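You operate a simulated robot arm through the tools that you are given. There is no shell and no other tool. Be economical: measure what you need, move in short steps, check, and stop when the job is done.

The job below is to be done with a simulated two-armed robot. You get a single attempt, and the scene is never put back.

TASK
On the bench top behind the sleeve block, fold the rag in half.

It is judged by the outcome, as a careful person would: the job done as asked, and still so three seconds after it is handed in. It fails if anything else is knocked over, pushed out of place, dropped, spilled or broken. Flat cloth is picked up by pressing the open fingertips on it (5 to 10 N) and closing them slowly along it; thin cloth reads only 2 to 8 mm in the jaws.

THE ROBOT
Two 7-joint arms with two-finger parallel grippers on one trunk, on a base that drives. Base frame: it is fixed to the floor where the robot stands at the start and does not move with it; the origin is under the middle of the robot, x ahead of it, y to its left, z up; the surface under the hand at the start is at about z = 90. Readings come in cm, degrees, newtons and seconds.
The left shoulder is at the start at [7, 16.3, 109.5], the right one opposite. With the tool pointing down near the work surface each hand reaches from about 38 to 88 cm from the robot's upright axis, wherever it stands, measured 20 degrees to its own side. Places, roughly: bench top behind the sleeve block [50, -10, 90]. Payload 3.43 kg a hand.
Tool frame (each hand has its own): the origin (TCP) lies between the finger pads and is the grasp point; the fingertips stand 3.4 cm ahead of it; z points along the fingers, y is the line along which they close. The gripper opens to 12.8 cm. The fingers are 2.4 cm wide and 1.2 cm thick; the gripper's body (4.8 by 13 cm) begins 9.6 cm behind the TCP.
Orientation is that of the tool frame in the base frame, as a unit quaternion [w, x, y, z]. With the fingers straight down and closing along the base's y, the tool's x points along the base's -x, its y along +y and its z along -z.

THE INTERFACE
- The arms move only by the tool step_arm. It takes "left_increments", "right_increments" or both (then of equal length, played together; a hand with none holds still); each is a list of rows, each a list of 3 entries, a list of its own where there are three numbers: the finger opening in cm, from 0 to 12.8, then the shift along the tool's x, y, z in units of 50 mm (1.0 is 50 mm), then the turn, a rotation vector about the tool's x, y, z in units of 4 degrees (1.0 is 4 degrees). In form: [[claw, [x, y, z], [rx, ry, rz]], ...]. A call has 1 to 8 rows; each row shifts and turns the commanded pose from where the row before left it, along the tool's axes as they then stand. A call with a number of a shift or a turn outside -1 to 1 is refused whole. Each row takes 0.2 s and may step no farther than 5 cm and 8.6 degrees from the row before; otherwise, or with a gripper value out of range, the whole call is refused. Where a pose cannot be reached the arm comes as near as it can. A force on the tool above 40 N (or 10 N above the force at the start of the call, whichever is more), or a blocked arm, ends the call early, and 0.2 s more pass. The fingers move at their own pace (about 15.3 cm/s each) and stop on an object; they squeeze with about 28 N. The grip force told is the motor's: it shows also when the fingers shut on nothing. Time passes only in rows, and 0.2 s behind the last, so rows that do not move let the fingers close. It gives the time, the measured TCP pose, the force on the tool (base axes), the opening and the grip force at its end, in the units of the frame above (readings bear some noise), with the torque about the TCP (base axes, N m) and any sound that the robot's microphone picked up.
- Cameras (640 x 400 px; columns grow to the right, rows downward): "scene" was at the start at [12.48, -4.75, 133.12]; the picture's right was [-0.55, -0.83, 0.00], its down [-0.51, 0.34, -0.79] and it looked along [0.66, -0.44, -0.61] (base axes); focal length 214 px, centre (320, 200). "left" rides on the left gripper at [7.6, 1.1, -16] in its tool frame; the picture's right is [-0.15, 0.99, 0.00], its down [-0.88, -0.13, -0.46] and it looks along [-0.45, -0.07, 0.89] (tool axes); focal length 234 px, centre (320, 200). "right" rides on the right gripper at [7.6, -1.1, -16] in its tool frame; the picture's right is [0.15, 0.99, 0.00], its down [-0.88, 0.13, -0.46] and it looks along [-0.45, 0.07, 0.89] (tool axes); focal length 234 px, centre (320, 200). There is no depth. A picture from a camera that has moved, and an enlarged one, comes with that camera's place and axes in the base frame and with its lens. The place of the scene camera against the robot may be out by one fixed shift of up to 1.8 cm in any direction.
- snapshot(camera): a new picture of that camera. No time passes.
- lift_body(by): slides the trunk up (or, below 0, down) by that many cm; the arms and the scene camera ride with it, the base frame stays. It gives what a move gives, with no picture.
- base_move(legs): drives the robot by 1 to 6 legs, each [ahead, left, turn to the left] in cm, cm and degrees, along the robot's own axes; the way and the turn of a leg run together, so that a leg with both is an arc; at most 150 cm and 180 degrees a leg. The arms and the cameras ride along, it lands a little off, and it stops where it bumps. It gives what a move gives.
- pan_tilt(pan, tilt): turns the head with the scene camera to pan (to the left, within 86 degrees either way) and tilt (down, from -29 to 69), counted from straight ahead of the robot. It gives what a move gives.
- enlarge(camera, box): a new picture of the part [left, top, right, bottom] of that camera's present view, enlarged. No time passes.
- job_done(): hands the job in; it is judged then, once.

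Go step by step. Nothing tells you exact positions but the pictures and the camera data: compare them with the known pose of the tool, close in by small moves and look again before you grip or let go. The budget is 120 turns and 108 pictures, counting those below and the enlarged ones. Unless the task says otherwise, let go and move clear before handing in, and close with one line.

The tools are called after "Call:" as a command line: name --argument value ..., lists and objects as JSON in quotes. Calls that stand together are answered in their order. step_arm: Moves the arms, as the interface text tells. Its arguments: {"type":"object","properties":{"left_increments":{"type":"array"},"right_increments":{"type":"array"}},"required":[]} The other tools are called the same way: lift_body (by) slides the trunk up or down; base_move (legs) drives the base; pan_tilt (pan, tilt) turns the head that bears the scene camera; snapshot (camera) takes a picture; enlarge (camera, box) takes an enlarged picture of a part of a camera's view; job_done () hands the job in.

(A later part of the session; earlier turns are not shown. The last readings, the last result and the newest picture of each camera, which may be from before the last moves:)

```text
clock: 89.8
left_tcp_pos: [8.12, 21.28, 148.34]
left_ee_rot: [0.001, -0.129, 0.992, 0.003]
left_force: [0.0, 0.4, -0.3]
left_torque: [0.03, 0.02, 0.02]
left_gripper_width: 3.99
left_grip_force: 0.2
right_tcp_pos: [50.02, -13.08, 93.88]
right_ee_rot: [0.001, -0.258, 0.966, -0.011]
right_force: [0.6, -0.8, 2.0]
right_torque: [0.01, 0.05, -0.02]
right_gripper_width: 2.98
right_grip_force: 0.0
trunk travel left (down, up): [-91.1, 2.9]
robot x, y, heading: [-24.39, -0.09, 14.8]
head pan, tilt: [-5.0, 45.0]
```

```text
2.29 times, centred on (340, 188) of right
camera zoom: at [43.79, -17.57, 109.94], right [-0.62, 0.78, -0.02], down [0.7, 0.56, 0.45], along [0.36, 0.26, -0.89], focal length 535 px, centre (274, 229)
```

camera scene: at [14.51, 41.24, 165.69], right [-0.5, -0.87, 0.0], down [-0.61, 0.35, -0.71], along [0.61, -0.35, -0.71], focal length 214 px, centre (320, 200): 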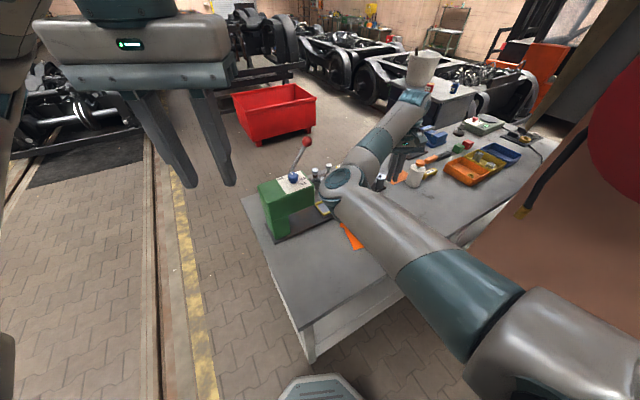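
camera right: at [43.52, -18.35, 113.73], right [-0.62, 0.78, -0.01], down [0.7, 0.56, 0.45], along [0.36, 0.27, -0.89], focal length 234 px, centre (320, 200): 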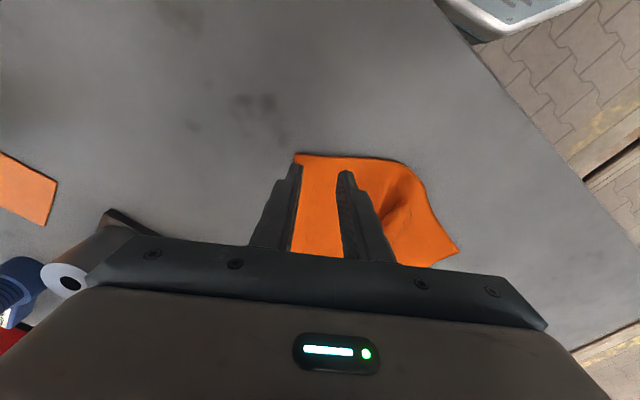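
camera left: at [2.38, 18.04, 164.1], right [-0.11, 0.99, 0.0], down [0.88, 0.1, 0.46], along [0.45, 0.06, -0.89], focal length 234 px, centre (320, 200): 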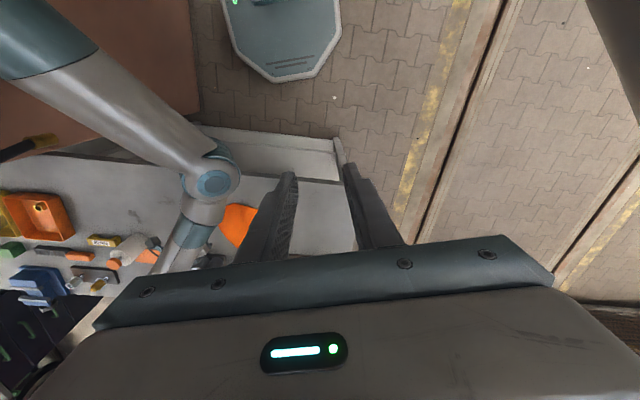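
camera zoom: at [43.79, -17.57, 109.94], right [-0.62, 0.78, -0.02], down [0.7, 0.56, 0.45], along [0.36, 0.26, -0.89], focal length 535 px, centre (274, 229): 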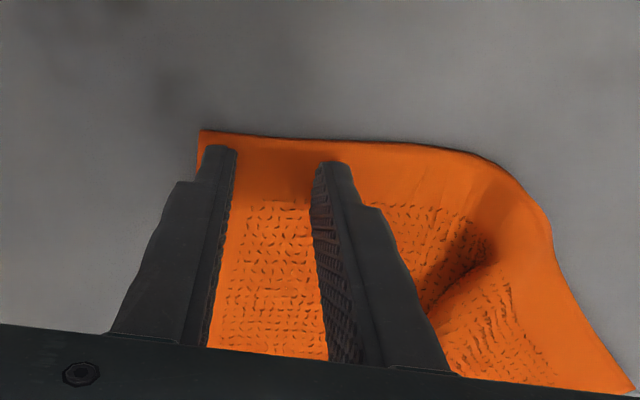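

Call:
step_arm --right_increments '[[3, [0, 0, 0.025], [0, 0, 0]], [2.7, [0, 0, 0], [0, 0, 0]], [2.3, [0, 0, 0], [0, 0, 0]], [1.9, [0, 0, 0], [0, 0, 0]], [1.5, [0, 0, 0], [0, 0, 0]], [1.1, [0, 0, 0], [0, 0, 0]], [0.7, [0, 0, 0], [0, 0, 0]], [0.3, [0, 0, 0], [0, 0, 0]]]'

Call:
step_arm --right_increments '[[0, [0, 0, 0], [0, 0, 0]], [0, [0, 0, 0], [0, 0, 0]]]'

Call:
snapshot --camera "right"

```text
clock: 91.5
left_tcp_pos: [8.11, 21.31, 148.29]
left_ee_rot: [0.001, -0.128, 0.992, 0.002]
left_force: [0.2, -0.6, 0.0]
left_torque: [0.02, -0.02, 0.01]
left_gripper_width: 3.99
left_grip_force: 0.1
right_tcp_pos: [50.07, -12.97, 93.76]
right_ee_rot: [0.001, -0.258, 0.966, -0.011]
right_force: [-0.4, 1.1, 7.7]
right_torque: [0.01, -0.01, 0.01]
right_gripper_width: 0.37
right_grip_force: 24.7
trunk travel left (down, up): [-91.1, 2.9]
robot x, y, heading: [-24.52, 0.01, 14.9]
head pan, tilt: [-5.0, 45.0]
```

```text
clock: 92.2
left_tcp_pos: [8.17, 21.36, 148.34]
left_ee_rot: [0.0, -0.128, 0.992, 0.003]
left_force: [-1.0, 0.0, 0.6]
left_torque: [-0.01, 0.0, 0.0]
left_gripper_width: 4.01
left_grip_force: 0.1
right_tcp_pos: [50.09, -12.99, 93.85]
right_ee_rot: [0.001, -0.258, 0.966, -0.011]
right_force: [-0.8, 1.1, 7.5]
right_torque: [0.02, -0.01, 0.03]
right_gripper_width: 0.37
right_grip_force: 27.8
trunk travel left (down, up): [-91.1, 2.9]
robot x, y, heading: [-24.3, 0.17, 15.0]
head pan, tilt: [-5.0, 45.0]
```

```text
54 pictures are left
camera right: at [43.75, -17.51, 109.85], right [-0.62, 0.78, -0.02], down [0.7, 0.56, 0.45], along [0.36, 0.26, -0.89], focal length 234 px, centre (320, 200)
```

right: 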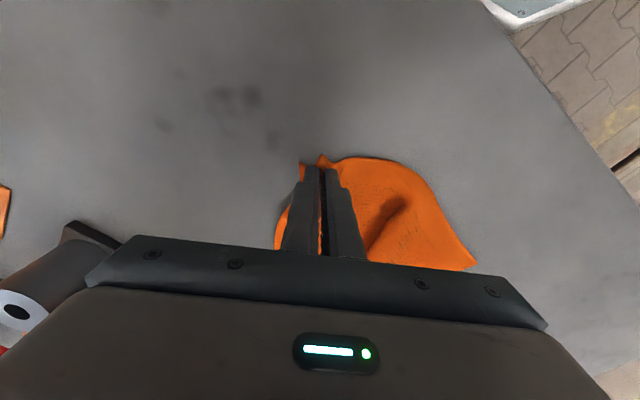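

The right hand holds the near right corner (0.37 cm). Now I bring the left hand forward on its own side, clear of the right elbow, towards the near left corner.

Call:
step_arm --left_increments '[[4, [-0.85, -0.25, 0.2], [0, 0, 1]], [4, [-0.85, -0.3, 0.2], [0, 0, 1]], [4, [-0.85, -0.35, 0.2], [0, 0, 1]], [4, [-0.85, -0.3, 0.3], [0, 0, 1]], [4, [-0.85, -0.2, 0.3], [0, 0, 1]], [4, [-0.85, -0.1, 0.4], [0, 0, 1]], [4, [-0.85, 0, 0.4], [0, 0, 1]], [4, [-0.5, 0, 0.4], [0, 0, 0]]]'

Call:
snapshot --camera "left"

Call:
snapshot --camera "scene"

```text
clock: 94.0
left_tcp_pos: [40.76, 14.96, 136.23]
left_ee_rot: [0.0, 0.116, 0.993, 0.002]
left_force: [0.9, 1.0, 0.2]
left_torque: [0.0, -0.03, -0.01]
left_gripper_width: 3.99
left_grip_force: 0.0
right_tcp_pos: [50.1, -13.13, 93.71]
right_ee_rot: [0.001, -0.257, 0.966, -0.011]
right_force: [-1.7, 1.1, 8.6]
right_torque: [0.04, 0.07, 0.05]
right_gripper_width: 0.36
right_grip_force: 28.1
trunk travel left (down, up): [-91.1, 2.9]
robot x, y, heading: [-24.18, 0.31, 14.9]
head pan, tilt: [-5.0, 45.0]
```

```text
53 pictures are left
camera left: at [33.52, 17.63, 152.13], right [0.37, 0.93, 0.01], down [0.83, -0.33, 0.46], along [0.42, -0.16, -0.89], focal length 234 px, centre (320, 200)
```

left: 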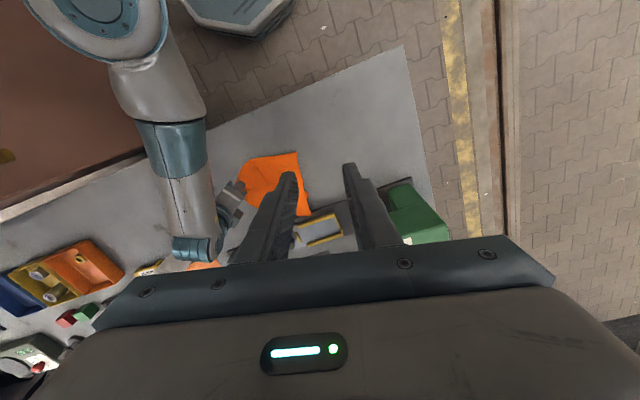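

```text
52 pictures are left
camera scene: at [-11.26, 2.79, 165.66], right [0.17, -0.98, 0.0], down [-0.7, -0.12, -0.71], along [0.7, 0.12, -0.71], focal length 214 px, centre (320, 200)
```

scene: 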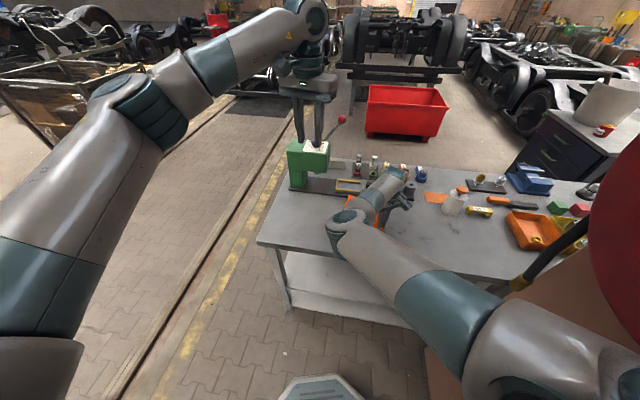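

There is plenty of room: the left elbow stays out left and the right forearm is low. I move the left hand over the near left corner and lower partway.

Call:
step_arm --left_increments '[[3, [-0.66, -0.5, 0], [0, 0, 0]], [3, [-0.66, -0.5, 0], [0, 0, 0]], [3, [-0.66, -0.5, 0], [0, 0, 0]], [3, [0, -0.2, 0.9], [0, 0, 0]], [3, [0, -0.1, 0.9], [0, 0, 0]], [3, [0, 0, 0.9], [0, 0, 0]], [3, [0, 0, 0.9], [0, 0, 0]], [3, [0, 0, 0.9], [0, 0, 0]]]'

Call:
snapshot --camera "left"

Call:
snapshot --camera "scene"

```text
clock: 95.8
left_tcp_pos: [48.36, 4.23, 113.63]
left_ee_rot: [0.0, 0.116, 0.993, 0.003]
left_force: [0.2, 0.4, -0.4]
left_torque: [-0.01, -0.01, -0.01]
left_gripper_width: 2.99
left_grip_force: 0.0
left hand out of reach, approached as far as the arm can: row 3
right_tcp_pos: [50.15, -13.04, 93.83]
right_ee_rot: [0.001, -0.258, 0.966, -0.01]
right_force: [-0.7, 0.0, 7.8]
right_torque: [0.02, 0.04, 0.0]
right_gripper_width: 0.35
right_grip_force: 27.8
trunk travel left (down, up): [-91.1, 2.9]
robot x, y, heading: [-24.45, 0.12, 15.2]
head pan, tilt: [-5.0, 45.0]
```

```text
51 pictures are left
camera left: at [41.13, 6.94, 129.53], right [0.37, 0.93, 0.01], down [0.83, -0.33, 0.46], along [0.42, -0.16, -0.89], focal length 234 px, centre (320, 200)
```

left: 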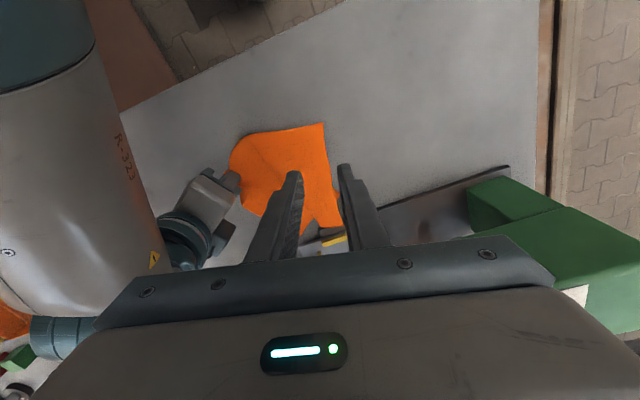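

```text
50 pictures are left
camera scene: at [-11.28, 2.79, 165.67], right [0.17, -0.98, 0.0], down [-0.7, -0.12, -0.71], along [0.7, 0.12, -0.71], focal length 214 px, centre (320, 200)
```

scene: 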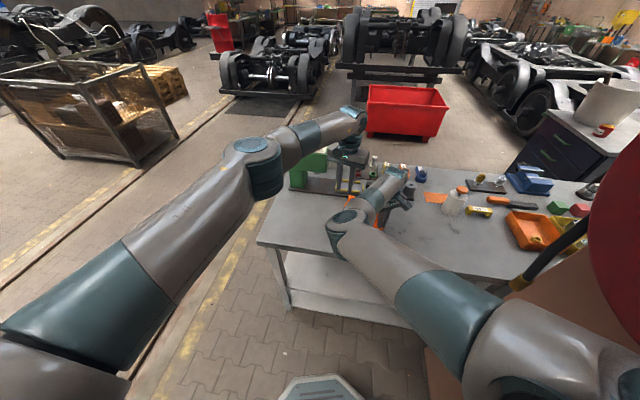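

Call:
step_arm --left_increments '[[3, [0.03, -0.36, 0.6], [0, 0, 0]], [3, [0, 0, 0.8], [0, 0, 0]], [3, [0, 0, 0.8], [0, 0, 0]], [3, [0, 0, 0.8], [0, 0, 0]], [3, [0, 0, 0.3], [0, 0, 0]], [3, [0, 0, 0], [0, 0, 0]]]'

Call:
snapshot --camera "left"

```text
clock: 97.2
left_tcp_pos: [46.38, 3.42, 97.47]
left_ee_rot: [0.001, 0.115, 0.993, 0.003]
left_force: [0.4, -0.3, -0.3]
left_torque: [-0.01, -0.02, -0.01]
left_gripper_width: 3.0
left_grip_force: 0.0
left hand out of reach, approached as far as the arm can: row 4
right_tcp_pos: [50.07, -12.98, 93.76]
right_ee_rot: [0.001, -0.258, 0.966, -0.01]
right_force: [-0.7, -0.5, 7.5]
right_torque: [0.02, 0.07, 0.01]
right_gripper_width: 0.34
right_grip_force: 28.3
trunk travel left (down, up): [-91.1, 2.9]
robot x, y, heading: [-24.3, 0.03, 15.2]
head pan, tilt: [-5.0, 45.0]
```

```text
49 pictures are left
camera left: at [39.25, 6.22, 113.38], right [0.37, 0.93, 0.0], down [0.83, -0.33, 0.46], along [0.42, -0.16, -0.89], focal length 234 px, centre (320, 200)
```

left: 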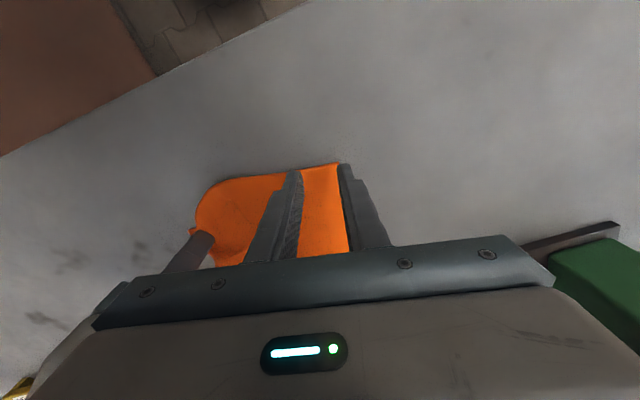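

The left hand is at full reach and sits right on the edge instead of 1.5 cm inside it. I lift the right hand's corner 1 cm and creep the base forward by about 2 cm.

Call:
step_arm --right_increments '[[0, [0, 0, -0.2], [0, 0, 0]], [0, [0, 0, 0], [0, 0, 0]]]'

Call:
base_move --legs '[[2.2, -1.2, 0]]'

Call:
snapshot --camera "left"

```text
clock: 97.8
left_tcp_pos: [46.44, 3.53, 97.57]
left_ee_rot: [0.0, 0.115, 0.993, 0.003]
left_force: [-0.7, 0.2, -0.1]
left_torque: [0.0, -0.01, 0.0]
left_gripper_width: 3.01
left_grip_force: 0.0
right_tcp_pos: [50.08, -12.98, 94.83]
right_ee_rot: [0.001, -0.257, 0.966, -0.01]
right_force: [-0.3, -0.4, 0.0]
right_torque: [-0.02, 0.02, 0.04]
right_gripper_width: 0.33
right_grip_force: 27.8
trunk travel left (down, up): [-91.1, 2.9]
robot x, y, heading: [-24.2, 0.1, 15.1]
head pan, tilt: [-5.0, 45.0]
```

```text
clock: 98.6
left_tcp_pos: [48.5, 3.06, 97.86]
left_ee_rot: [0.003, 0.115, 0.993, 0.002]
left_force: [-0.2, 0.1, 0.5]
left_torque: [-0.01, -0.07, 0.0]
left_gripper_width: 2.98
left_grip_force: 0.0
right_tcp_pos: [52.02, -13.42, 95.2]
right_ee_rot: [0.003, -0.257, 0.966, -0.011]
right_force: [-0.5, 0.6, -0.5]
right_torque: [-0.05, -0.09, 0.01]
right_gripper_width: 0.34
right_grip_force: 28.1
trunk travel left (down, up): [-91.1, 2.9]
robot x, y, heading: [-21.84, -0.49, 14.9]
head pan, tilt: [-5.0, 45.0]
```

```text
48 pictures are left
camera left: at [41.17, 5.8, 113.68], right [0.37, 0.93, 0.01], down [0.82, -0.33, 0.46], along [0.43, -0.16, -0.89], focal length 234 px, centre (320, 200)
```

left: 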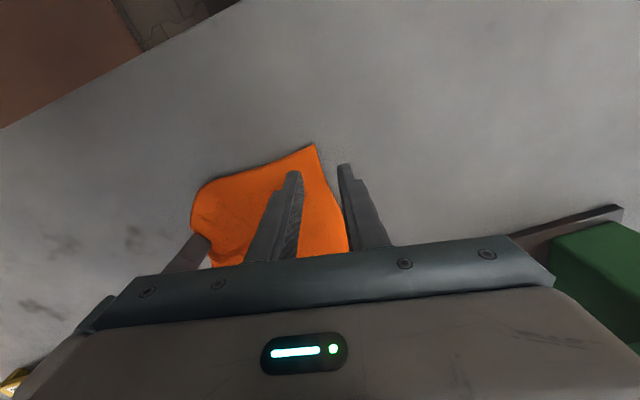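

Call:
step_arm --left_increments '[[2.8, [0.04, -0.25, 0], [0, 0, 0]], [2.8, [0.04, -0.25, 0.2], [0, 0, 0]], [2.8, [0, 0, 0.3], [0, 0, 0]], [2.8, [0, 0, 0], [0, 0, 0]]]'

Call:
snapshot --camera "left"

```text
clock: 99.6
left_tcp_pos: [47.58, 1.26, 94.93]
left_ee_rot: [0.001, 0.115, 0.993, 0.002]
left_force: [0.9, -0.1, -0.2]
left_torque: [-0.01, 0.04, 0.02]
left_gripper_width: 2.79
left_grip_force: 0.0
left hand out of reach, approached as far as the arm can: row 3
right_tcp_pos: [52.48, -13.48, 94.69]
right_ee_rot: [0.001, -0.257, 0.966, -0.01]
right_force: [0.2, 0.1, 0.5]
right_torque: [-0.02, -0.02, 0.0]
right_gripper_width: 0.36
right_grip_force: 28.1
trunk travel left (down, up): [-91.1, 2.9]
robot x, y, heading: [-21.6, -0.37, 15.3]
head pan, tilt: [-5.0, 45.0]
```

```text
47 pictures are left
camera left: at [40.35, 4.05, 110.82], right [0.37, 0.93, 0.0], down [0.83, -0.33, 0.46], along [0.43, -0.17, -0.89], focal length 234 px, centre (320, 200)
```

left: 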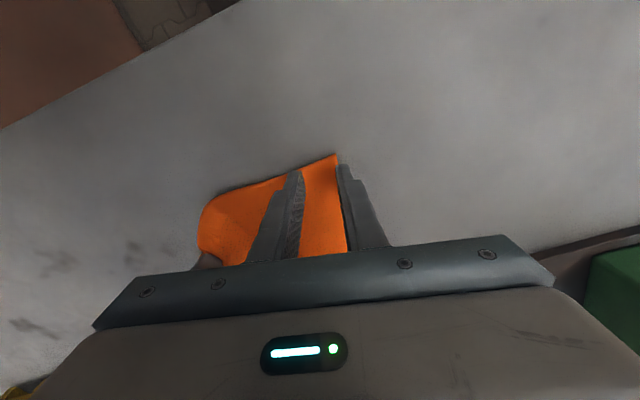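

The left arm is stretched to its limit, so I raise both hands 6 cm and lower the trunk 6 cm to gain reach.

Call:
step_arm --left_increments '[[2.8, [0.05, -0.1, -0.4], [0, 0, 0]], [2.8, [0.05, -0.1, -0.4], [0, 0, 0]], [2.8, [0, 0, -0.4], [0, 0, 0]], [2.8, [0, 0, 0], [0, 0, 0]]]' --right_increments '[[0, [0, 0, -0.4], [0, 0, 0]], [0, [0, 0, -0.4], [0, 0, 0]], [0, [0, 0, -0.4], [0, 0, 0]], [0, [0, 0, 0], [0, 0, 0]]]'

Call:
lift_body --by -5.5

Call:
snapshot --camera "left"

```text
clock: 100.6
left_tcp_pos: [46.8, 0.45, 101.07]
left_ee_rot: [-0.001, 0.115, 0.993, 0.003]
left_force: [-0.7, 0.1, -0.7]
left_torque: [-0.01, -0.02, -0.03]
left_gripper_width: 2.78
left_grip_force: 0.1
right_tcp_pos: [52.39, -13.36, 100.86]
right_ee_rot: [0.001, -0.258, 0.966, -0.01]
right_force: [-0.1, 1.2, 0.0]
right_torque: [-0.03, 0.01, 0.03]
right_gripper_width: 0.36
right_grip_force: 28.4
trunk travel left (down, up): [-91.1, 2.9]
robot x, y, heading: [-21.74, -0.39, 15.0]
head pan, tilt: [-5.0, 45.0]
```

```text
clock: 101.5
left_tcp_pos: [46.66, 0.33, 95.73]
left_ee_rot: [0.0, 0.115, 0.993, 0.003]
left_force: [-0.6, -0.3, -0.3]
left_torque: [0.01, 0.01, -0.01]
left_gripper_width: 2.79
left_grip_force: 0.1
right_tcp_pos: [52.35, -13.38, 95.33]
right_ee_rot: [0.001, -0.258, 0.966, -0.011]
right_force: [0.6, -0.7, 0.0]
right_torque: [-0.03, 0.01, 0.0]
right_gripper_width: 0.32
right_grip_force: 28.0
trunk travel left (down, up): [-85.6, 8.4]
robot x, y, heading: [-22.41, -0.51, 15.3]
head pan, tilt: [-5.0, 45.0]
```

```text
46 pictures are left
camera left: at [39.49, 3.07, 111.5], right [0.37, 0.93, 0.0], down [0.83, -0.33, 0.46], along [0.42, -0.16, -0.89], focal length 234 px, centre (320, 200)
```

left: 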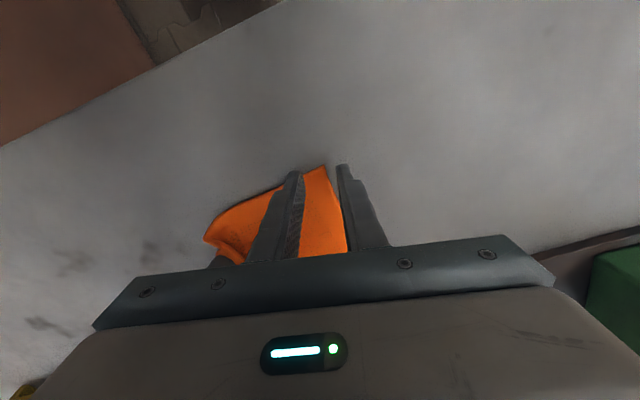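

The near edge has slack between the hands. I pull the right hand slowly outward by about 6 cm to take it up.

Call:
step_arm --right_increments '[[0, [0.1, -0.17, 0], [0, 0, 0]], [0, [0.1, -0.17, 0], [0, 0, 0]], [0, [0.1, -0.17, 0], [0, 0, 0]], [0, [0.1, -0.17, 0], [0, 0, 0]], [0, [0.1, -0.17, 0], [0, 0, 0]], [0, [0.1, -0.17, 0], [0, 0, 0]], [0, [0, 0, 0], [0, 0, 0]]]'

Call:
snapshot --camera "left"

```text
clock: 103.1
left_tcp_pos: [46.75, 0.33, 95.6]
left_ee_rot: [0.0, 0.115, 0.993, 0.003]
left_force: [0.0, 0.1, 0.3]
left_torque: [0.0, 0.0, -0.01]
left_gripper_width: 2.81
left_grip_force: 0.1
right_tcp_pos: [52.18, -19.27, 95.43]
right_ee_rot: [0.0, -0.258, 0.966, -0.01]
right_force: [-0.5, -0.1, -0.9]
right_torque: [-0.04, -0.03, -0.03]
right_gripper_width: 0.35
right_grip_force: 28.2
trunk travel left (down, up): [-85.6, 8.4]
robot x, y, heading: [-21.55, -0.46, 14.9]
head pan, tilt: [-5.0, 45.0]
```

```text
45 pictures are left
camera left: at [39.53, 3.08, 111.46], right [0.37, 0.93, 0.0], down [0.83, -0.33, 0.45], along [0.42, -0.16, -0.89], focal length 234 px, centre (320, 200)
```

left: 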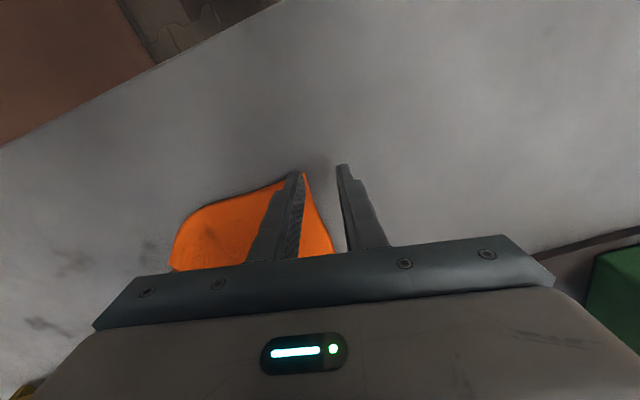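

Call:
step_arm --left_increments '[[2.8, [0, 0, -0.3], [0, 0, 0]], [2.8, [-0.22, -0.36, 0], [0, 0, 0]], [2.8, [-0.22, -0.36, 0], [0, 0, 0]], [2.8, [0, 0, 0.3], [0, 0, 0]], [2.8, [0, 0, 0], [0, 0, 0]]]'

Call:
snapshot --camera "left"

```text
clock: 104.3
left_tcp_pos: [47.43, -1.98, 95.53]
left_ee_rot: [0.0, 0.115, 0.993, 0.002]
left_force: [0.0, -0.2, 0.8]
left_torque: [-0.03, 0.05, -0.01]
left_gripper_width: 2.8
left_grip_force: 0.1
left hand out of reach, approached as far as the arm can: row 3, 4
right_tcp_pos: [52.33, -19.37, 95.38]
right_ee_rot: [0.001, -0.258, 0.966, -0.01]
right_force: [-0.3, -1.0, -0.5]
right_torque: [-0.02, -0.05, 0.0]
right_gripper_width: 0.37
right_grip_force: 28.3
trunk travel left (down, up): [-85.6, 8.4]
robot x, y, heading: [-21.84, -0.27, 14.9]
head pan, tilt: [-5.0, 45.0]
```

```text
44 pictures are left
camera left: at [40.41, 0.68, 111.4], right [0.37, 0.93, 0.01], down [0.83, -0.33, 0.45], along [0.42, -0.16, -0.89], focal length 234 px, centre (320, 200)
```

left: 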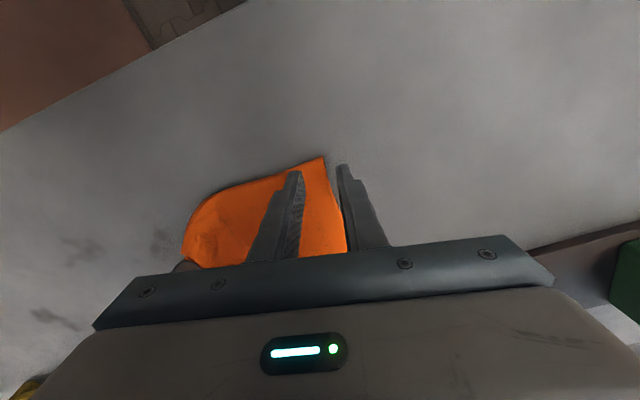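

Call:
base_move --legs '[[0.5, -2.2, 0]]'

Call:
snapshot --camera "left"

```text
clock: 105.1
left_tcp_pos: [48.42, -3.46, 95.78]
left_ee_rot: [0.002, 0.113, 0.994, 0.002]
left_force: [0.2, 1.1, 0.8]
left_torque: [-0.08, -0.03, 0.01]
left_gripper_width: 2.83
left_grip_force: 0.1
right_tcp_pos: [53.18, -20.69, 95.63]
right_ee_rot: [0.001, -0.258, 0.966, -0.012]
right_force: [-0.3, 1.5, -0.5]
right_torque: [-0.07, -0.05, -0.02]
right_gripper_width: 0.37
right_grip_force: 28.2
trunk travel left (down, up): [-85.6, 8.4]
robot x, y, heading: [-21.08, -2.13, 15.1]
head pan, tilt: [-5.0, 45.0]
```

```text
43 pictures are left
camera left: at [41.24, -0.7, 111.54], right [0.37, 0.93, 0.0], down [0.83, -0.33, 0.46], along [0.43, -0.17, -0.89], focal length 234 px, centre (320, 200)
```

left: 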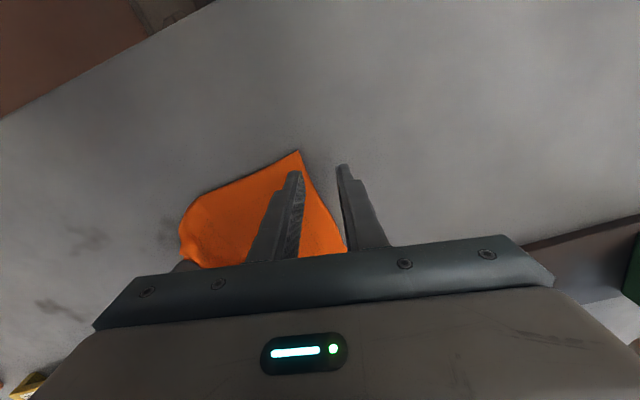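

The corner keeps moving with the right hand. This time I first move the right hand inward by 4 cm, then shift the base right by about the same. That leaves the right corner still while the left hand moves over.

Call:
step_arm --right_increments '[[0, [-0.05, 0.19, 0], [0, 0, 0]], [0, [-0.05, 0.19, 0], [0, 0, 0]], [0, [-0.05, 0.19, 0], [0, 0, 0]], [0, [-0.05, 0.19, 0], [0, 0, 0]], [0, [0, 0, 0], [0, 0, 0]]]' --left_increments '[[2.8, [0, 0, -0.1], [0, 0, 0]], [2.8, [0, 0, 0], [0, 0, 0]], [2.8, [0, 0, 0], [0, 0, 0]], [2.8, [0, 0, 0], [0, 0, 0]], [2.8, [0, 0, 0], [0, 0, 0]]]'

Call:
base_move --legs '[[-1, -3.5, 0]]'

Call:
snapshot --camera "left"

```text
clock: 106.3
left_tcp_pos: [48.61, -3.88, 95.98]
left_ee_rot: [0.0, 0.114, 0.993, 0.002]
left_force: [0.8, 0.0, 0.2]
left_torque: [0.0, 0.01, -0.01]
left_gripper_width: 2.79
left_grip_force: 0.0
right_tcp_pos: [52.31, -17.28, 95.42]
right_ee_rot: [0.001, -0.258, 0.966, -0.01]
right_force: [0.2, -0.2, -1.4]
right_torque: [0.0, 0.0, -0.01]
right_gripper_width: 0.34
right_grip_force: 27.9
trunk travel left (down, up): [-85.6, 8.4]
robot x, y, heading: [-20.97, -2.41, 15.2]
head pan, tilt: [-5.0, 45.0]
```

```text
clock: 107.2
left_tcp_pos: [48.67, -6.6, 96.0]
left_ee_rot: [0.001, 0.112, 0.994, -0.001]
left_force: [0.4, 1.3, -0.1]
left_torque: [-0.07, 0.0, -0.02]
left_gripper_width: 2.78
left_grip_force: 0.0
right_tcp_pos: [52.23, -20.31, 95.35]
right_ee_rot: [-0.001, -0.26, 0.966, -0.012]
right_force: [0.3, 1.0, -0.2]
right_torque: [-0.07, 0.03, -0.01]
right_gripper_width: 0.34
right_grip_force: 27.8
trunk travel left (down, up): [-85.6, 8.4]
robot x, y, heading: [-20.63, -6.2, 15.1]
head pan, tilt: [-5.0, 45.0]
```

```text
42 pictures are left
camera left: at [41.49, -3.95, 111.87], right [0.36, 0.93, 0.0], down [0.83, -0.32, 0.46], along [0.42, -0.17, -0.89], focal length 234 px, centre (320, 200)
```

left: 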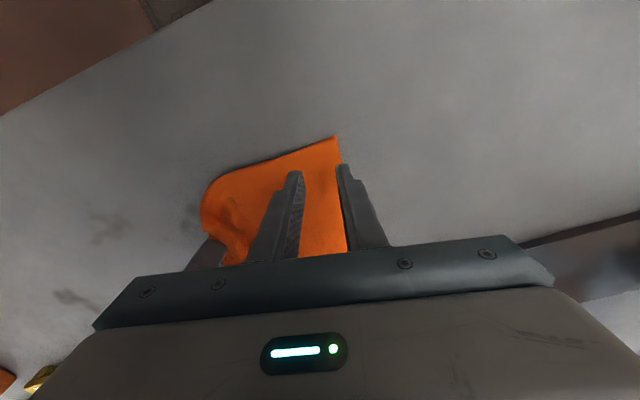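

Call:
step_arm --left_increments '[[2.8, [0.06, -0.18, 0], [0, 0, 0]], [2.8, [0, 0, 0.25], [0, 0, 0]], [2.8, [0, 0, 0.12], [0, 0, 0]], [2.8, [0, 0, 0.05], [0, 0, 0]], [2.8, [0, 0, 0], [0, 0, 0]]]'

Call:
enlarge --camera "left" --box '[180, 100, 460, 275]'

```text
clock: 108.4
left_tcp_pos: [48.13, -7.45, 93.95]
left_ee_rot: [0.0, 0.113, 0.994, 0.003]
left_force: [0.8, -0.2, 0.6]
left_torque: [-0.03, 0.0, -0.01]
left_gripper_width: 2.81
left_grip_force: 0.0
left hand out of reach, approached as far as the arm can: row 4
right_tcp_pos: [52.2, -20.8, 95.47]
right_ee_rot: [0.002, -0.26, 0.966, -0.011]
right_force: [0.1, -0.1, -0.2]
right_torque: [-0.03, -0.01, -0.01]
right_gripper_width: 0.32
right_grip_force: 28.1
trunk travel left (down, up): [-85.6, 8.4]
robot x, y, heading: [-20.94, -5.83, 15.3]
head pan, tilt: [-5.0, 45.0]
```

```text
2.29 times, centred on (320, 188) of left
camera zoom: at [40.88, -4.76, 109.8], right [0.36, 0.93, 0.01], down [0.83, -0.33, 0.46], along [0.43, -0.16, -0.89], focal length 535 px, centre (320, 229)
```

zoom: 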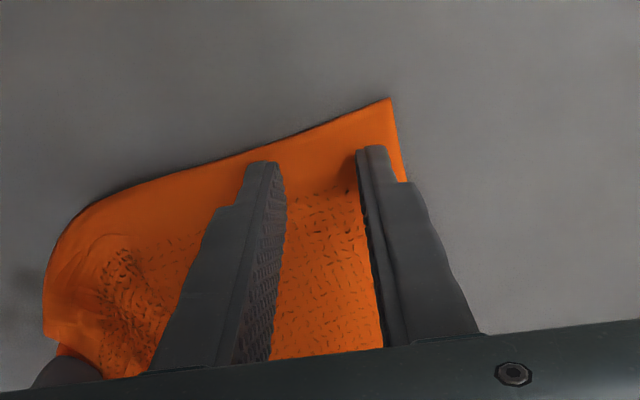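

Placement is good. The arm cannot quite push down, so I lower the trunk by 3 mm to press.

Call:
lift_body --by -0.3

```text
clock: 108.9
left_tcp_pos: [48.16, -7.5, 93.71]
left_ee_rot: [0.001, 0.113, 0.994, 0.002]
left_force: [0.2, 1.1, 8.6]
left_torque: [0.03, -0.03, -0.01]
left_gripper_width: 2.8
left_grip_force: 0.1
right_tcp_pos: [52.33, -20.72, 95.22]
right_ee_rot: [0.001, -0.26, 0.966, -0.011]
right_force: [1.1, -0.3, -0.7]
right_torque: [0.0, -0.01, -0.02]
right_gripper_width: 0.38
right_grip_force: 28.6
trunk travel left (down, up): [-85.3, 8.7]
robot x, y, heading: [-20.73, -5.8, 15.2]
head pan, tilt: [-5.0, 45.0]
```

Call:
step_arm --left_increments '[[2.4, [0, 0, 0], [0, 0, 0]], [2.0, [0, 0, 0], [0, 0, 0]], [1.6, [0, 0, 0], [0, 0, 0]], [1.2, [0, 0, 0], [0, 0, 0]], [0.8, [0, 0, 0], [0, 0, 0]], [0.4, [0, 0, 0], [0, 0, 0]], [0, [0, 0, 0], [0, 0, 0]], [0, [0, 0, 0], [0, 0, 0]]]'

Call:
snapshot --camera "left"

```text
clock: 110.7
left_tcp_pos: [47.93, -7.55, 93.82]
left_ee_rot: [0.001, 0.112, 0.994, 0.002]
left_force: [0.9, -1.0, 12.6]
left_torque: [-0.04, -0.07, 0.03]
left_gripper_width: 0.0
left_grip_force: 28.4
right_tcp_pos: [52.23, -20.73, 95.17]
right_ee_rot: [0.002, -0.259, 0.966, -0.01]
right_force: [0.7, -0.7, 0.9]
right_torque: [-0.02, -0.01, -0.02]
right_gripper_width: 0.35
right_grip_force: 28.1
trunk travel left (down, up): [-85.3, 8.7]
robot x, y, heading: [-20.84, -5.7, 15.1]
head pan, tilt: [-5.0, 45.0]
```

```text
40 pictures are left
camera left: at [40.77, -4.8, 109.59], right [0.36, 0.93, 0.01], down [0.83, -0.33, 0.46], along [0.43, -0.16, -0.89], focal length 234 px, centre (320, 200)
```

left: 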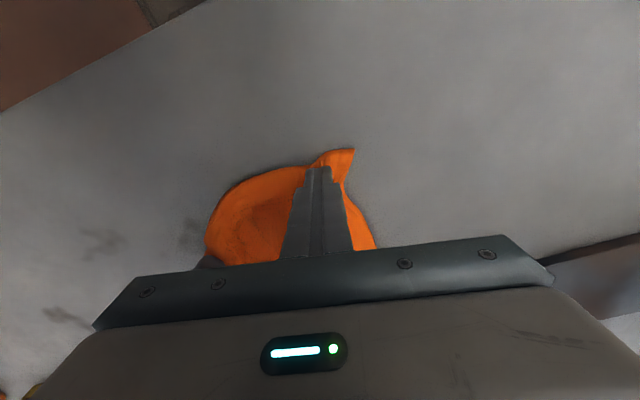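

It closed on nothing. I reopen wider, shift slightly further in, and press again.

Call:
step_arm --left_increments '[[0, [0, 0, -0.1], [0, 0, 0]], [4, [0, 0, -0.1], [0, 0, 0]], [4, [0.04, -0.14, 0], [0, 0, 0]], [4, [0, 0, 0.1], [0, 0, 0]], [4, [0, 0, 0.1], [0, 0, 0]], [4, [0, 0, 0.02], [0, 0, 0]], [4, [0, 0, 0], [0, 0, 0]]]'

Call:
enlarge --camera "left" --box '[180, 100, 460, 275]'

```text
clock: 112.3
left_tcp_pos: [47.58, -8.01, 93.81]
left_ee_rot: [0.002, 0.111, 0.994, 0.004]
left_force: [1.8, 0.5, 11.8]
left_torque: [-0.01, -0.07, -0.02]
left_gripper_width: 4.0
left_grip_force: 0.1
right_tcp_pos: [52.29, -20.76, 95.12]
right_ee_rot: [0.001, -0.26, 0.966, -0.01]
right_force: [0.3, -0.2, 0.1]
right_torque: [-0.04, 0.02, 0.01]
right_gripper_width: 0.36
right_grip_force: 28.0
trunk travel left (down, up): [-85.3, 8.7]
robot x, y, heading: [-20.84, -5.73, 15.0]
head pan, tilt: [-5.0, 45.0]
```

```text
2.29 times, centred on (320, 188) of left
camera zoom: at [40.46, -5.33, 109.58], right [0.36, 0.93, 0.01], down [0.83, -0.32, 0.46], along [0.43, -0.16, -0.89], focal length 535 px, centre (320, 229)
```

zoom: 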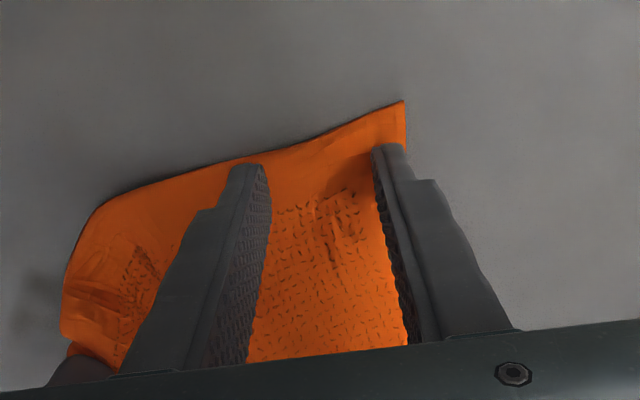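

Call:
step_arm --left_increments '[[3.7, [0, 0, 0], [0, 0, 0]], [3.4, [0, 0, 0], [0, 0, 0]], [3.1, [0, 0, 0], [0, 0, 0]], [2.8, [0, 0, 0], [0, 0, 0]], [2.5, [0, 0, 0], [0, 0, 0]], [2.2, [0, 0, 0], [0, 0, 0]], [1.9, [0, 0, 0], [0, 0, 0]]]'

Call:
enlarge --camera "left" --box '[180, 100, 460, 275]'

```text
clock: 113.9
left_tcp_pos: [47.63, -8.07, 93.65]
left_ee_rot: [0.002, 0.111, 0.994, 0.002]
left_force: [0.7, -0.1, 15.2]
left_torque: [-0.04, -0.02, 0.02]
left_gripper_width: 1.74
left_grip_force: 0.1
right_tcp_pos: [52.05, -20.69, 95.08]
right_ee_rot: [0.001, -0.26, 0.966, -0.011]
right_force: [-1.0, -0.1, 0.0]
right_torque: [-0.01, 0.0, 0.0]
right_gripper_width: 0.34
right_grip_force: 27.9
trunk travel left (down, up): [-85.3, 8.7]
robot x, y, heading: [-20.84, -5.99, 15.1]
head pan, tilt: [-5.0, 45.0]
```

```text
2.29 times, centred on (320, 188) of left
camera zoom: at [40.39, -5.34, 109.57], right [0.36, 0.93, 0.01], down [0.83, -0.32, 0.46], along [0.43, -0.16, -0.89], focal length 535 px, centre (320, 229)
```

zoom: 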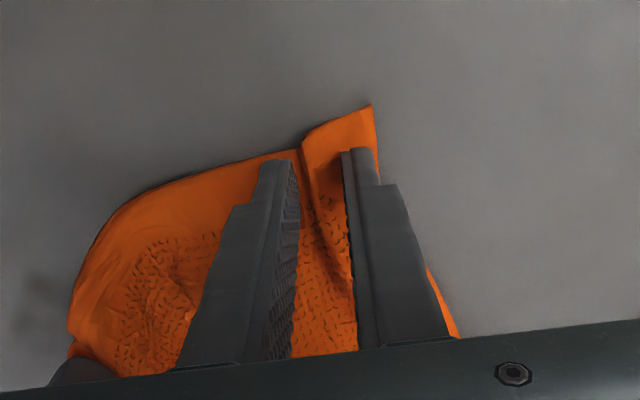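

A fold is rising between the fingers. I keep closing slowly.

Call:
step_arm --left_increments '[[1.6, [0, 0, 0], [0, 0, 0]], [1.3, [0, 0, 0], [0, 0, 0]], [1.0, [0, 0, 0], [0, 0, 0]], [0.7, [0, 0, 0], [0, 0, 0]], [0.4, [0, 0, 0], [0, 0, 0]], [0, [0, 0, 0], [0, 0, 0]], [0, [0, 0, 0], [0, 0, 0]]]'

```text
clock: 115.5
left_tcp_pos: [47.62, -8.13, 93.82]
left_ee_rot: [0.002, 0.112, 0.994, 0.002]
left_force: [-0.4, 0.2, 16.1]
left_torque: [-0.06, -0.02, 0.02]
left_gripper_width: 0.48
left_grip_force: 28.2
right_tcp_pos: [52.22, -20.67, 95.19]
right_ee_rot: [0.002, -0.259, 0.966, -0.01]
right_force: [0.8, 0.2, 0.2]
right_torque: [-0.01, -0.06, 0.02]
right_gripper_width: 0.37
right_grip_force: 27.9
trunk travel left (down, up): [-85.3, 8.7]
robot x, y, heading: [-20.87, -5.81, 15.2]
head pan, tilt: [-5.0, 45.0]
```

Both hands now hold the near edge, left 0.48 cm and right 0.37 cm. I raise both together, with the right moving slightly outward to tighten the edge, so the rag hangs and the pleat falls open.

Call:
step_arm --left_increments '[[0, [0, 0, -0.38], [0, 0, 0]], [0, [0, 0, -0.38], [0, 0, 0]], [0, [0, 0, -0.38], [0, 0, 0]], [0, [0, 0, -0.38], [0, 0, 0]], [0, [0, 0, -0.38], [0, 0, 0]], [0, [0, 0, -0.38], [0, 0, 0]], [0, [0, 0, -0.38], [0, 0, 0]], [0, [0, 0, -0.38], [0, 0, 0]]]' --right_increments '[[0, [0.008, -0.05, -0.35], [0, 0, 0]], [0, [0.008, -0.05, -0.35], [0, 0, 0]], [0, [0.008, -0.05, -0.35], [0, 0, 0]], [0, [0.008, -0.05, -0.35], [0, 0, 0]], [0, [0.008, -0.05, -0.35], [0, 0, 0]], [0, [0.008, -0.05, -0.35], [0, 0, 0]], [0, [0.008, -0.05, -0.35], [0, 0, 0]], [0, [0.008, -0.05, -0.35], [0, 0, 0]]]'

Call:
snapshot --camera "left"

Call:
snapshot --camera "right"

Call:
snapshot --camera "scene"

```text
clock: 117.0
left_tcp_pos: [48.09, -7.42, 104.77]
left_ee_rot: [0.003, 0.108, 0.994, 0.005]
left_force: [3.9, 0.5, -1.6]
left_torque: [-0.18, 0.52, -0.12]
left_gripper_width: 0.44
left_grip_force: 28.0
right_tcp_pos: [52.94, -21.71, 105.97]
right_ee_rot: [0.002, -0.261, 0.965, -0.01]
right_force: [-0.5, -0.2, 0.0]
right_torque: [-0.04, -0.01, -0.01]
right_gripper_width: 0.34
right_grip_force: 28.1
trunk travel left (down, up): [-85.3, 8.7]
robot x, y, heading: [-20.9, -6.31, 15.5]
head pan, tilt: [-5.0, 45.0]
stopped in row 7 (left hand): the force on the tool passed its limit at 58 N (the readings are from after the stop); the commanded pose is now the measured one
```

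```text
37 pictures are left
camera left: at [40.72, -4.89, 120.68], right [0.35, 0.93, 0.01], down [0.83, -0.32, 0.46], along [0.43, -0.16, -0.89], focal length 234 px, centre (320, 200)
```

left: 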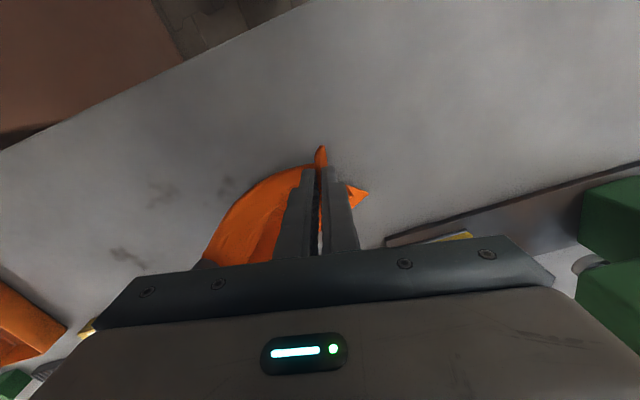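

```text
36 pictures are left
camera right: at [46.62, -26.23, 121.94], right [-0.62, 0.78, -0.02], down [0.69, 0.56, 0.45], along [0.36, 0.27, -0.89], focal length 234 px, centre (320, 200)
```

right: 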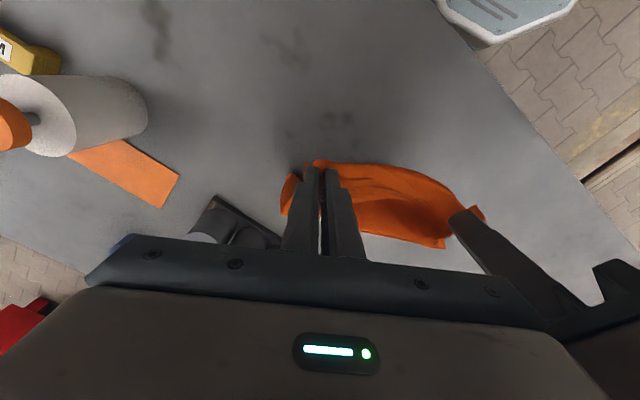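

```text
35 pictures are left
camera scene: at [-7.82, -3.2, 159.84], right [0.18, -0.98, 0.0], down [-0.7, -0.13, -0.71], along [0.7, 0.13, -0.71], focal length 214 px, centre (320, 200)
```

scene: 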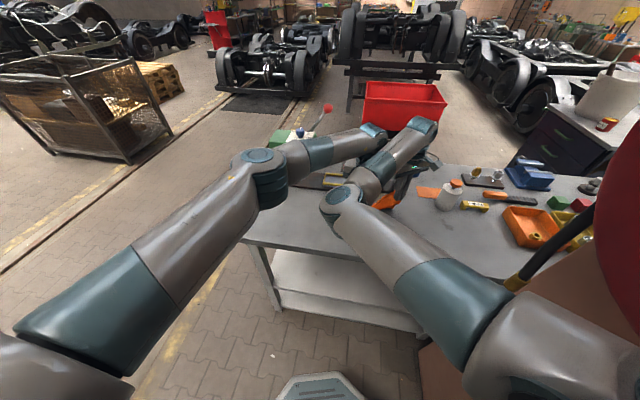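

The left hand brushed the right wrist. I move the right hand outward by 3 cm to separate them, then raise everything with the trunk.

Call:
step_arm --right_increments '[[0, [0.05, -0.15, 0], [0, 0, 0]], [0, [0.05, -0.15, 0], [0, 0, 0]], [0, [0.05, -0.15, 0], [0, 0, 0]], [0, [0.05, -0.15, 0], [0, 0, 0]], [0, [0, 0, 0], [0, 0, 0]]]'

Call:
lift_body --by 8

Call:
snapshot --camera "right"

```text
clock: 118.2
left_tcp_pos: [47.92, -7.53, 104.95]
left_ee_rot: [0.003, 0.108, 0.994, 0.003]
left_force: [4.2, -10.6, 1.0]
left_torque: [-0.4, -0.14, 0.03]
left_gripper_width: 0.43
left_grip_force: 28.2
right_tcp_pos: [53.52, -24.7, 105.94]
right_ee_rot: [0.002, -0.262, 0.965, -0.009]
right_force: [-4.0, 11.1, -0.7]
right_torque: [0.39, 0.13, 0.09]
right_gripper_width: 0.34
right_grip_force: 28.4
trunk travel left (down, up): [-85.3, 8.7]
robot x, y, heading: [-20.93, -6.18, 15.3]
head pan, tilt: [-5.0, 45.0]
```

```text
clock: 119.3
left_tcp_pos: [48.12, -7.68, 112.9]
left_ee_rot: [0.004, 0.108, 0.994, 0.004]
left_force: [5.6, -13.0, 1.2]
left_torque: [-0.51, -0.2, 0.04]
left_gripper_width: 0.45
left_grip_force: 28.7
right_tcp_pos: [53.55, -24.74, 113.93]
right_ee_rot: [0.001, -0.26, 0.966, -0.01]
right_force: [-5.2, 12.9, -1.0]
right_torque: [0.48, 0.21, 0.09]
right_gripper_width: 0.37
right_grip_force: 27.7
trunk travel left (down, up): [-93.3, 0.7]
robot x, y, heading: [-21.06, -5.85, 15.2]
head pan, tilt: [-5.0, 45.0]
```

```text
34 pictures are left
camera right: at [47.27, -29.33, 130.01], right [-0.62, 0.78, -0.02], down [0.69, 0.56, 0.45], along [0.36, 0.27, -0.89], focal length 234 px, centre (320, 200)
```

right: 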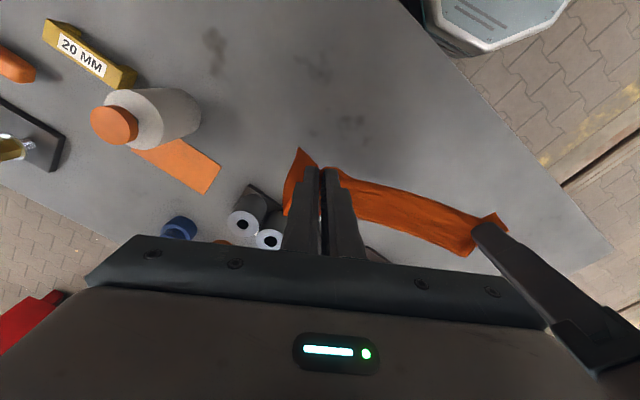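

The rag now hangs flat and taut between the hands, with its lower edge just above the bench and the edge line almost square to the robot. I will lay the lower half down while driving forward, then drive back while lowering to fold the upper half over it. First I slacken slightly, level the hands and back up 8 cm.

Call:
step_arm --right_increments '[[0, [0, 0.07, 0.1], [0, 0, 0]], [0, [0, 0, 0.1], [0, 0, 0]], [0, [0, 0, 0], [0, 0, 0]]]'

Call:
base_move --legs '[[-8, 0, 0]]'

Call:
lift_body --by -1.5

Call:
base_move --legs '[[1.5, 0, 0]]'

Call:
snapshot --camera "right"

Call:
snapshot --camera "left"

```text
clock: 120.1
left_tcp_pos: [48.03, -7.46, 112.86]
left_ee_rot: [0.002, 0.108, 0.994, 0.003]
left_force: [4.1, -9.8, -1.2]
left_torque: [-0.38, -0.13, 0.01]
left_gripper_width: 0.44
left_grip_force: 27.8
right_tcp_pos: [53.44, -24.51, 112.92]
right_ee_rot: [0.002, -0.26, 0.965, -0.01]
right_force: [-3.1, 8.7, -0.2]
right_torque: [0.35, 0.14, 0.09]
right_gripper_width: 0.35
right_grip_force: 27.5
trunk travel left (down, up): [-93.3, 0.7]
robot x, y, heading: [-21.05, -5.77, 15.0]
head pan, tilt: [-5.0, 45.0]
```

```text
clock: 121.2
left_tcp_pos: [40.99, -9.35, 112.49]
left_ee_rot: [0.0, 0.107, 0.994, 0.003]
left_force: [4.3, -9.1, -0.4]
left_torque: [-0.38, -0.06, 0.04]
left_gripper_width: 0.43
left_grip_force: 27.8
right_tcp_pos: [46.3, -26.39, 112.52]
right_ee_rot: [-0.001, -0.262, 0.965, -0.01]
right_force: [-2.7, 10.0, -1.1]
right_torque: [0.26, 0.14, 0.11]
right_gripper_width: 0.35
right_grip_force: 27.4
trunk travel left (down, up): [-93.3, 0.7]
robot x, y, heading: [-28.52, -8.19, 15.5]
head pan, tilt: [-5.0, 45.0]
```

```text
clock: 121.8
left_tcp_pos: [40.68, -9.42, 111.16]
left_ee_rot: [0.003, 0.107, 0.994, 0.003]
left_force: [3.5, -6.9, 0.6]
left_torque: [-0.28, -0.09, 0.02]
left_gripper_width: 0.43
left_grip_force: 27.8
right_tcp_pos: [46.11, -26.43, 111.24]
right_ee_rot: [-0.001, -0.262, 0.965, -0.009]
right_force: [-2.5, 6.2, 0.5]
right_torque: [0.28, 0.12, 0.07]
right_gripper_width: 0.37
right_grip_force: 28.0
trunk travel left (down, up): [-91.8, 2.2]
robot x, y, heading: [-28.52, -8.09, 15.3]
head pan, tilt: [-5.0, 45.0]
```

```text
clock: 122.6
left_tcp_pos: [41.43, -9.25, 111.71]
left_ee_rot: [0.004, 0.109, 0.994, 0.004]
left_force: [2.7, -8.7, 0.6]
left_torque: [-0.28, -0.14, 0.03]
left_gripper_width: 0.45
left_grip_force: 27.8
right_tcp_pos: [46.72, -26.13, 111.79]
right_ee_rot: [0.003, -0.261, 0.965, -0.01]
right_force: [-3.9, 8.3, 0.7]
right_torque: [0.29, 0.04, 0.07]
right_gripper_width: 0.37
right_grip_force: 28.7
trunk travel left (down, up): [-91.8, 2.2]
robot x, y, heading: [-27.0, -7.22, 15.2]
head pan, tilt: [-5.0, 45.0]
```

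```text
33 pictures are left
camera right: at [40.44, -30.85, 127.78], right [-0.63, 0.78, -0.02], down [0.69, 0.56, 0.45], along [0.37, 0.27, -0.89], focal length 234 px, centre (320, 200)
```

right: 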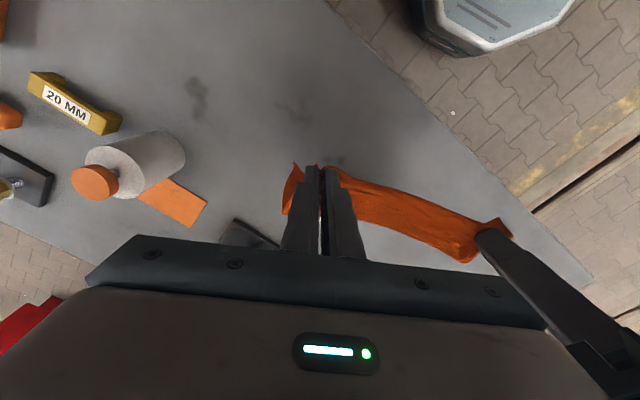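

```text
32 pictures are left
camera left: at [34.03, -6.73, 127.49], right [0.36, 0.93, 0.01], down [0.83, -0.32, 0.46], along [0.44, -0.15, -0.89], focal length 234 px, centre (320, 200)
```

left: 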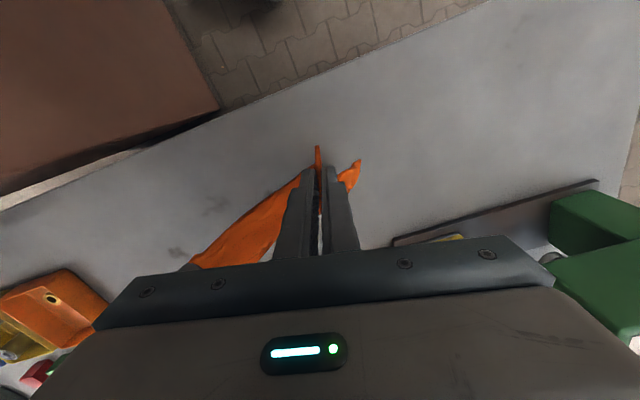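

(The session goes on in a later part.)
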